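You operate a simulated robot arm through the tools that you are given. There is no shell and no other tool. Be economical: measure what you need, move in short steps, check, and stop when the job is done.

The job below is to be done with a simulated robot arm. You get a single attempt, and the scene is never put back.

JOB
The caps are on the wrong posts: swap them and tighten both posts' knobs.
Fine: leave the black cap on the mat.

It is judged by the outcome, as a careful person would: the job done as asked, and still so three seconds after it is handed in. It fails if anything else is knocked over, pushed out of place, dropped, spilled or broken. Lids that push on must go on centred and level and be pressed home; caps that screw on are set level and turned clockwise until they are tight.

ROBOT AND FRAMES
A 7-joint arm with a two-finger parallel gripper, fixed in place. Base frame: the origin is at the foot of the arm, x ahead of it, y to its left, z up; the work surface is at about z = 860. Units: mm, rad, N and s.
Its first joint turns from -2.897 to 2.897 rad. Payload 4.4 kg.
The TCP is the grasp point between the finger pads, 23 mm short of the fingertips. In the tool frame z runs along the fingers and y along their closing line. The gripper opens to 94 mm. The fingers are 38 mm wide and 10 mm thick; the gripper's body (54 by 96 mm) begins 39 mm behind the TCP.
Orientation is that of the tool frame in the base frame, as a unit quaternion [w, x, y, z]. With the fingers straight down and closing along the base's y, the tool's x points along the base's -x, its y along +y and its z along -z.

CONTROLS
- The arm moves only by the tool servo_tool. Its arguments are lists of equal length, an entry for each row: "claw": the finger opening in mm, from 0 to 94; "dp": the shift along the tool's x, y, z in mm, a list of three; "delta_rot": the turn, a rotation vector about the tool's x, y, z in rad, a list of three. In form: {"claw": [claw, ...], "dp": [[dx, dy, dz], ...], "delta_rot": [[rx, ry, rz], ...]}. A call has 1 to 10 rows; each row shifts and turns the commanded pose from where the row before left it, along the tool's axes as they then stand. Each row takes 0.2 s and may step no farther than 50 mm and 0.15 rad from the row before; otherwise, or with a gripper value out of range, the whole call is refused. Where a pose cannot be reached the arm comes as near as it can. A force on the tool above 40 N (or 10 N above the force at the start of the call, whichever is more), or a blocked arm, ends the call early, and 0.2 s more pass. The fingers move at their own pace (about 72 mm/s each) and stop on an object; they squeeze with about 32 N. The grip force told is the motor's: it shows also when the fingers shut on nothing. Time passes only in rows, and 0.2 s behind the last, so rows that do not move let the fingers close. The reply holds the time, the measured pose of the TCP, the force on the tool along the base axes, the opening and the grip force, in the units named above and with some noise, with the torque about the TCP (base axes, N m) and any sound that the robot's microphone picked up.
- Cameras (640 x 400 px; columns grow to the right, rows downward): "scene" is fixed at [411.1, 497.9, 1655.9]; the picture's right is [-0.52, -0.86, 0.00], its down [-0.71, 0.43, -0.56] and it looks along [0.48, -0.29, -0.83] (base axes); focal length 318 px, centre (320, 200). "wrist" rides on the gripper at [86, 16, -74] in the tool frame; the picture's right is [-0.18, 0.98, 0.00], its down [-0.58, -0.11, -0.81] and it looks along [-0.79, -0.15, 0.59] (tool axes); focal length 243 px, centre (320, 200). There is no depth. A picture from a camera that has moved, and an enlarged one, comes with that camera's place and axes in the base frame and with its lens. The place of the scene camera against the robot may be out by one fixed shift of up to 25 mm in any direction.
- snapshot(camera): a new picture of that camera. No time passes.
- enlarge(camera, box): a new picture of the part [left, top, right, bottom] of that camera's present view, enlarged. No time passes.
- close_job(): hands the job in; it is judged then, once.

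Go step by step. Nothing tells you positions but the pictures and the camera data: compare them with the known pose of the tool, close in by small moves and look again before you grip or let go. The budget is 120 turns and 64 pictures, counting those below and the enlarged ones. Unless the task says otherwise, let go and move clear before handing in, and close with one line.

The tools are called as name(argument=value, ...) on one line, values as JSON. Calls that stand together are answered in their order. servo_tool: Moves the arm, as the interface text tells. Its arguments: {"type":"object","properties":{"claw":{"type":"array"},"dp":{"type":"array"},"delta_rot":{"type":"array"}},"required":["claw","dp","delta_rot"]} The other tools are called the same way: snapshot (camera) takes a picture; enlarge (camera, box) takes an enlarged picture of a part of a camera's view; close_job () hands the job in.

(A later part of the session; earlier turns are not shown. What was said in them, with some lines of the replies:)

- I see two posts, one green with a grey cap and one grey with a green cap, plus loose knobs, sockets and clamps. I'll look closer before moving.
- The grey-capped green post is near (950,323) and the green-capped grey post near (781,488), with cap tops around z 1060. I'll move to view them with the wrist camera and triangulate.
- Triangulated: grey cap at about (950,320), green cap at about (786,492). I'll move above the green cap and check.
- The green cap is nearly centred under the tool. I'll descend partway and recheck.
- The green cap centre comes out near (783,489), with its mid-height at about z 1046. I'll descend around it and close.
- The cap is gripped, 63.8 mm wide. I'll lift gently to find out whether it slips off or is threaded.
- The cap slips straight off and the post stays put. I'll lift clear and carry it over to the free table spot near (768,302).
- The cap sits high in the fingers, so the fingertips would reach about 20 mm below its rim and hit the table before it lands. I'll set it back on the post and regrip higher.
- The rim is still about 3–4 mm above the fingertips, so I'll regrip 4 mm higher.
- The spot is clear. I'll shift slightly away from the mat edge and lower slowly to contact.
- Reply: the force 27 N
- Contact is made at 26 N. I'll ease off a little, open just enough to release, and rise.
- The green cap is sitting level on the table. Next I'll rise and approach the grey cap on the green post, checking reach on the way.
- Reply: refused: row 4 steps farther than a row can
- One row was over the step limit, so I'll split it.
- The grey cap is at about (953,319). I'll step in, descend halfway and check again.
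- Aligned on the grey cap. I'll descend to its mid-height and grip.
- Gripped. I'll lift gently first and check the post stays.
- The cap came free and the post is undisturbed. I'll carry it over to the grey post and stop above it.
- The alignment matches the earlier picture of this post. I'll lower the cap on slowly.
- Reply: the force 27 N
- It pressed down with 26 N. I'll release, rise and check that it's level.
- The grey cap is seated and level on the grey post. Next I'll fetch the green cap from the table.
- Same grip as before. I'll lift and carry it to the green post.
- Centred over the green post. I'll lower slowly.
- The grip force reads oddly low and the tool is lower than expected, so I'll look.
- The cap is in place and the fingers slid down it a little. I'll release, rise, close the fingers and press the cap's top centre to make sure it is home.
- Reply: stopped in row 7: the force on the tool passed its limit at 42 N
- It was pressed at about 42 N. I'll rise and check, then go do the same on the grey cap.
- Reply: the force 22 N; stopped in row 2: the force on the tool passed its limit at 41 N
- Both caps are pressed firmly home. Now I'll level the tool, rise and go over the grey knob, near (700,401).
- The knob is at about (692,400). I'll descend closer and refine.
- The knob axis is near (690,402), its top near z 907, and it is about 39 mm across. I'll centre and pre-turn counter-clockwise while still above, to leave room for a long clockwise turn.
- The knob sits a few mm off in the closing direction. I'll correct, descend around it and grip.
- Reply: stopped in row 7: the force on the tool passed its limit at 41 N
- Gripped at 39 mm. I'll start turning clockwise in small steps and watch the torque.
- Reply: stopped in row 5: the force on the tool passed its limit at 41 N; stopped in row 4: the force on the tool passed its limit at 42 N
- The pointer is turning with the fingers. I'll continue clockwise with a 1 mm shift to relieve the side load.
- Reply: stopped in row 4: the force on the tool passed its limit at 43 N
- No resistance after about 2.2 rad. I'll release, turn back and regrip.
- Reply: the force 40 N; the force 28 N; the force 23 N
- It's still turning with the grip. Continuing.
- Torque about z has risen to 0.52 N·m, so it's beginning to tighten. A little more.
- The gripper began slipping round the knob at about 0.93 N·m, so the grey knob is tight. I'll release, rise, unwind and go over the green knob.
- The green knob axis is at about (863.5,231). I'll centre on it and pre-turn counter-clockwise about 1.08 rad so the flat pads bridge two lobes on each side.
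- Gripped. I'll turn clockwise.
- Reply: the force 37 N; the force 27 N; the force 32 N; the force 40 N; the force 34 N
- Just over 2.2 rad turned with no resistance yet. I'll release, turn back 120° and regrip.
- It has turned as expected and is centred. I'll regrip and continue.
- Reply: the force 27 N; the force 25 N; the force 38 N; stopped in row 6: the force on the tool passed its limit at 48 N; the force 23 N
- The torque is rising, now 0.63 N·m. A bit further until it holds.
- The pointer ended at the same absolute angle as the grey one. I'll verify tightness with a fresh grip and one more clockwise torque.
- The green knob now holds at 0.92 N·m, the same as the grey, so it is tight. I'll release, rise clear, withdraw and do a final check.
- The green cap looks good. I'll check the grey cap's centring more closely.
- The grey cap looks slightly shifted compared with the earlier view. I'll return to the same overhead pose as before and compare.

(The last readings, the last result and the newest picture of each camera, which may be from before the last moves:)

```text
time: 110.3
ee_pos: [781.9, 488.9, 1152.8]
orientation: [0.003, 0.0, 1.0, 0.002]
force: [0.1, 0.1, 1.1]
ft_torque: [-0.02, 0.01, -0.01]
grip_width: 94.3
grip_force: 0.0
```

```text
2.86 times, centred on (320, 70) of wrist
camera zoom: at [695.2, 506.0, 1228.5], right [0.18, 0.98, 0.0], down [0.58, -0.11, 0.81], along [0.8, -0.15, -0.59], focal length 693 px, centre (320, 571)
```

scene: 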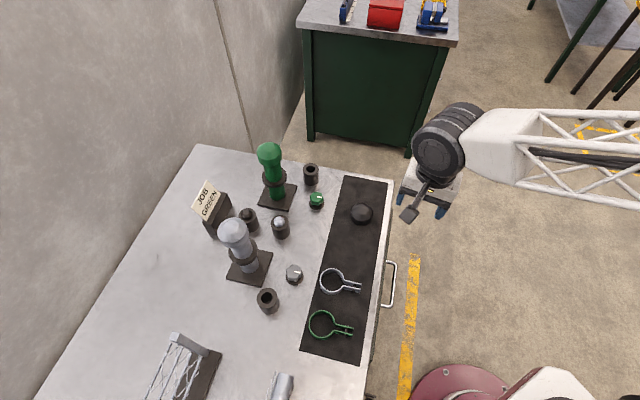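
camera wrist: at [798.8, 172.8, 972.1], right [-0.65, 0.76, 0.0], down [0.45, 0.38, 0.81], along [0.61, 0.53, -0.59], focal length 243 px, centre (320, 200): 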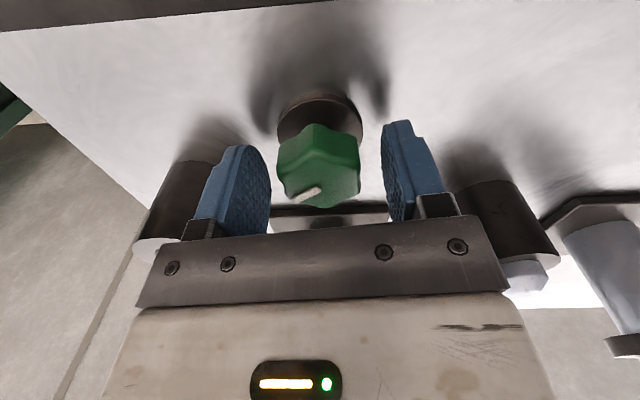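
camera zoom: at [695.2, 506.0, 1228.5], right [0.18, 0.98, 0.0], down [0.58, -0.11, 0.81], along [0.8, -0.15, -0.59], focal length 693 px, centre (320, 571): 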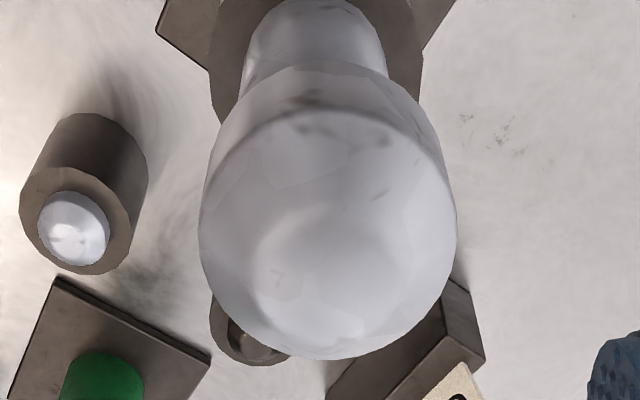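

The grey cap is at the right height and level but sits about 2 mm toward +y within its clearance. I'll nudge it to centre with a light closing of the fingers, just to cap width.

servo_tool(claw=[94, 94, 94, 94, 70, 66, 64.5, 64, 64], dp=[[0, -0.7, 30], [0, 0, 30], [0, 0, 25], [0, 0, 12], [0, 0, 0], [0, 0, 0], [0, 0, 0], [0, 0, 0], [0, 0, 0]], delta_rot=[[0, 0, 0], [0, 0, 0], [0, 0, 0], [0, 0, 0], [0, 0, 0], [0, 0, 0], [0, 0, 0], [0, 0, 0], [0, 0, 0]])

```text
time: 112.3
ee_pos: [783.7, 489.6, 1056.1]
orientation: [0.002, 0.0, 1.0, 0.002]
force: [0.3, 0.3, -0.4]
ft_torque: [-0.04, 0.01, 0.03]
grip_width: 64.5
grip_force: 0.2
```

The nudge met no resistance. I'll open, rise straight up, withdraw and check.

servo_tool(claw=[94, 94, 94, 94, 94, 94, 94, 94, 94, 94], dp=[[0, 0, 0], [0, 0, 0], [0, 0, -20], [0, 0, -40], [0, 0, -45], [0, 0, -15], [25, -42, 0], [25, -42, 0], [25, -42, 0], [25, -42, 0]], delta_rot=[[0, 0, 0], [0, 0, 0], [0, 0, 0], [0, 0, 0], [0, 0, 0], [0, 0, 0], [0, 0, 0], [0, 0, 0], [0, 0, 0], [0, 0, 0]])

servo_tool(claw=[94, 94, 94, 94, 94], dp=[[15, -45, 0], [15, -45, 0], [15, -45, 0], [15, -45, 0], [0, 0, 0]], delta_rot=[[0, 0, 0], [0, 0, 0], [0, 0, 0], [0, 0, 0], [0, 0, 0]])

enlarge(camera="scene", box=[190, 210, 350, 310])

```text
time: 114.5
ee_pos: [681.5, 322.4, 1174.5]
orientation: [0.002, 0.0, 1.0, 0.001]
force: [-0.1, 0.1, -0.6]
ft_torque: [-0.01, 0.01, -0.03]
grip_width: 93.8
grip_force: 0.1
```

```text
time: 115.7
ee_pos: [624.0, 142.5, 1172.1]
orientation: [0.002, 0.0, 1.0, 0.002]
force: [0.3, -0.5, 0.2]
ft_torque: [-0.01, 0.02, 0.01]
grip_width: 94.1
grip_force: 0.1
```

```text
refused: no pictures are left
```

I'm out of pictures. The last pass met no force and the arm is clear, so I'm handing in.

close_job()

```text
The job is handed in.
```

The caps are swapped (green on the green post, grey on the grey post) and pressed on at about 40 N. Both knobs were turned clockwise until they held at about 0.9 N·m, and the black cap was left on the mat. I nudged the grey cap toward centre at the end but had no pictures left to confirm how it sits.
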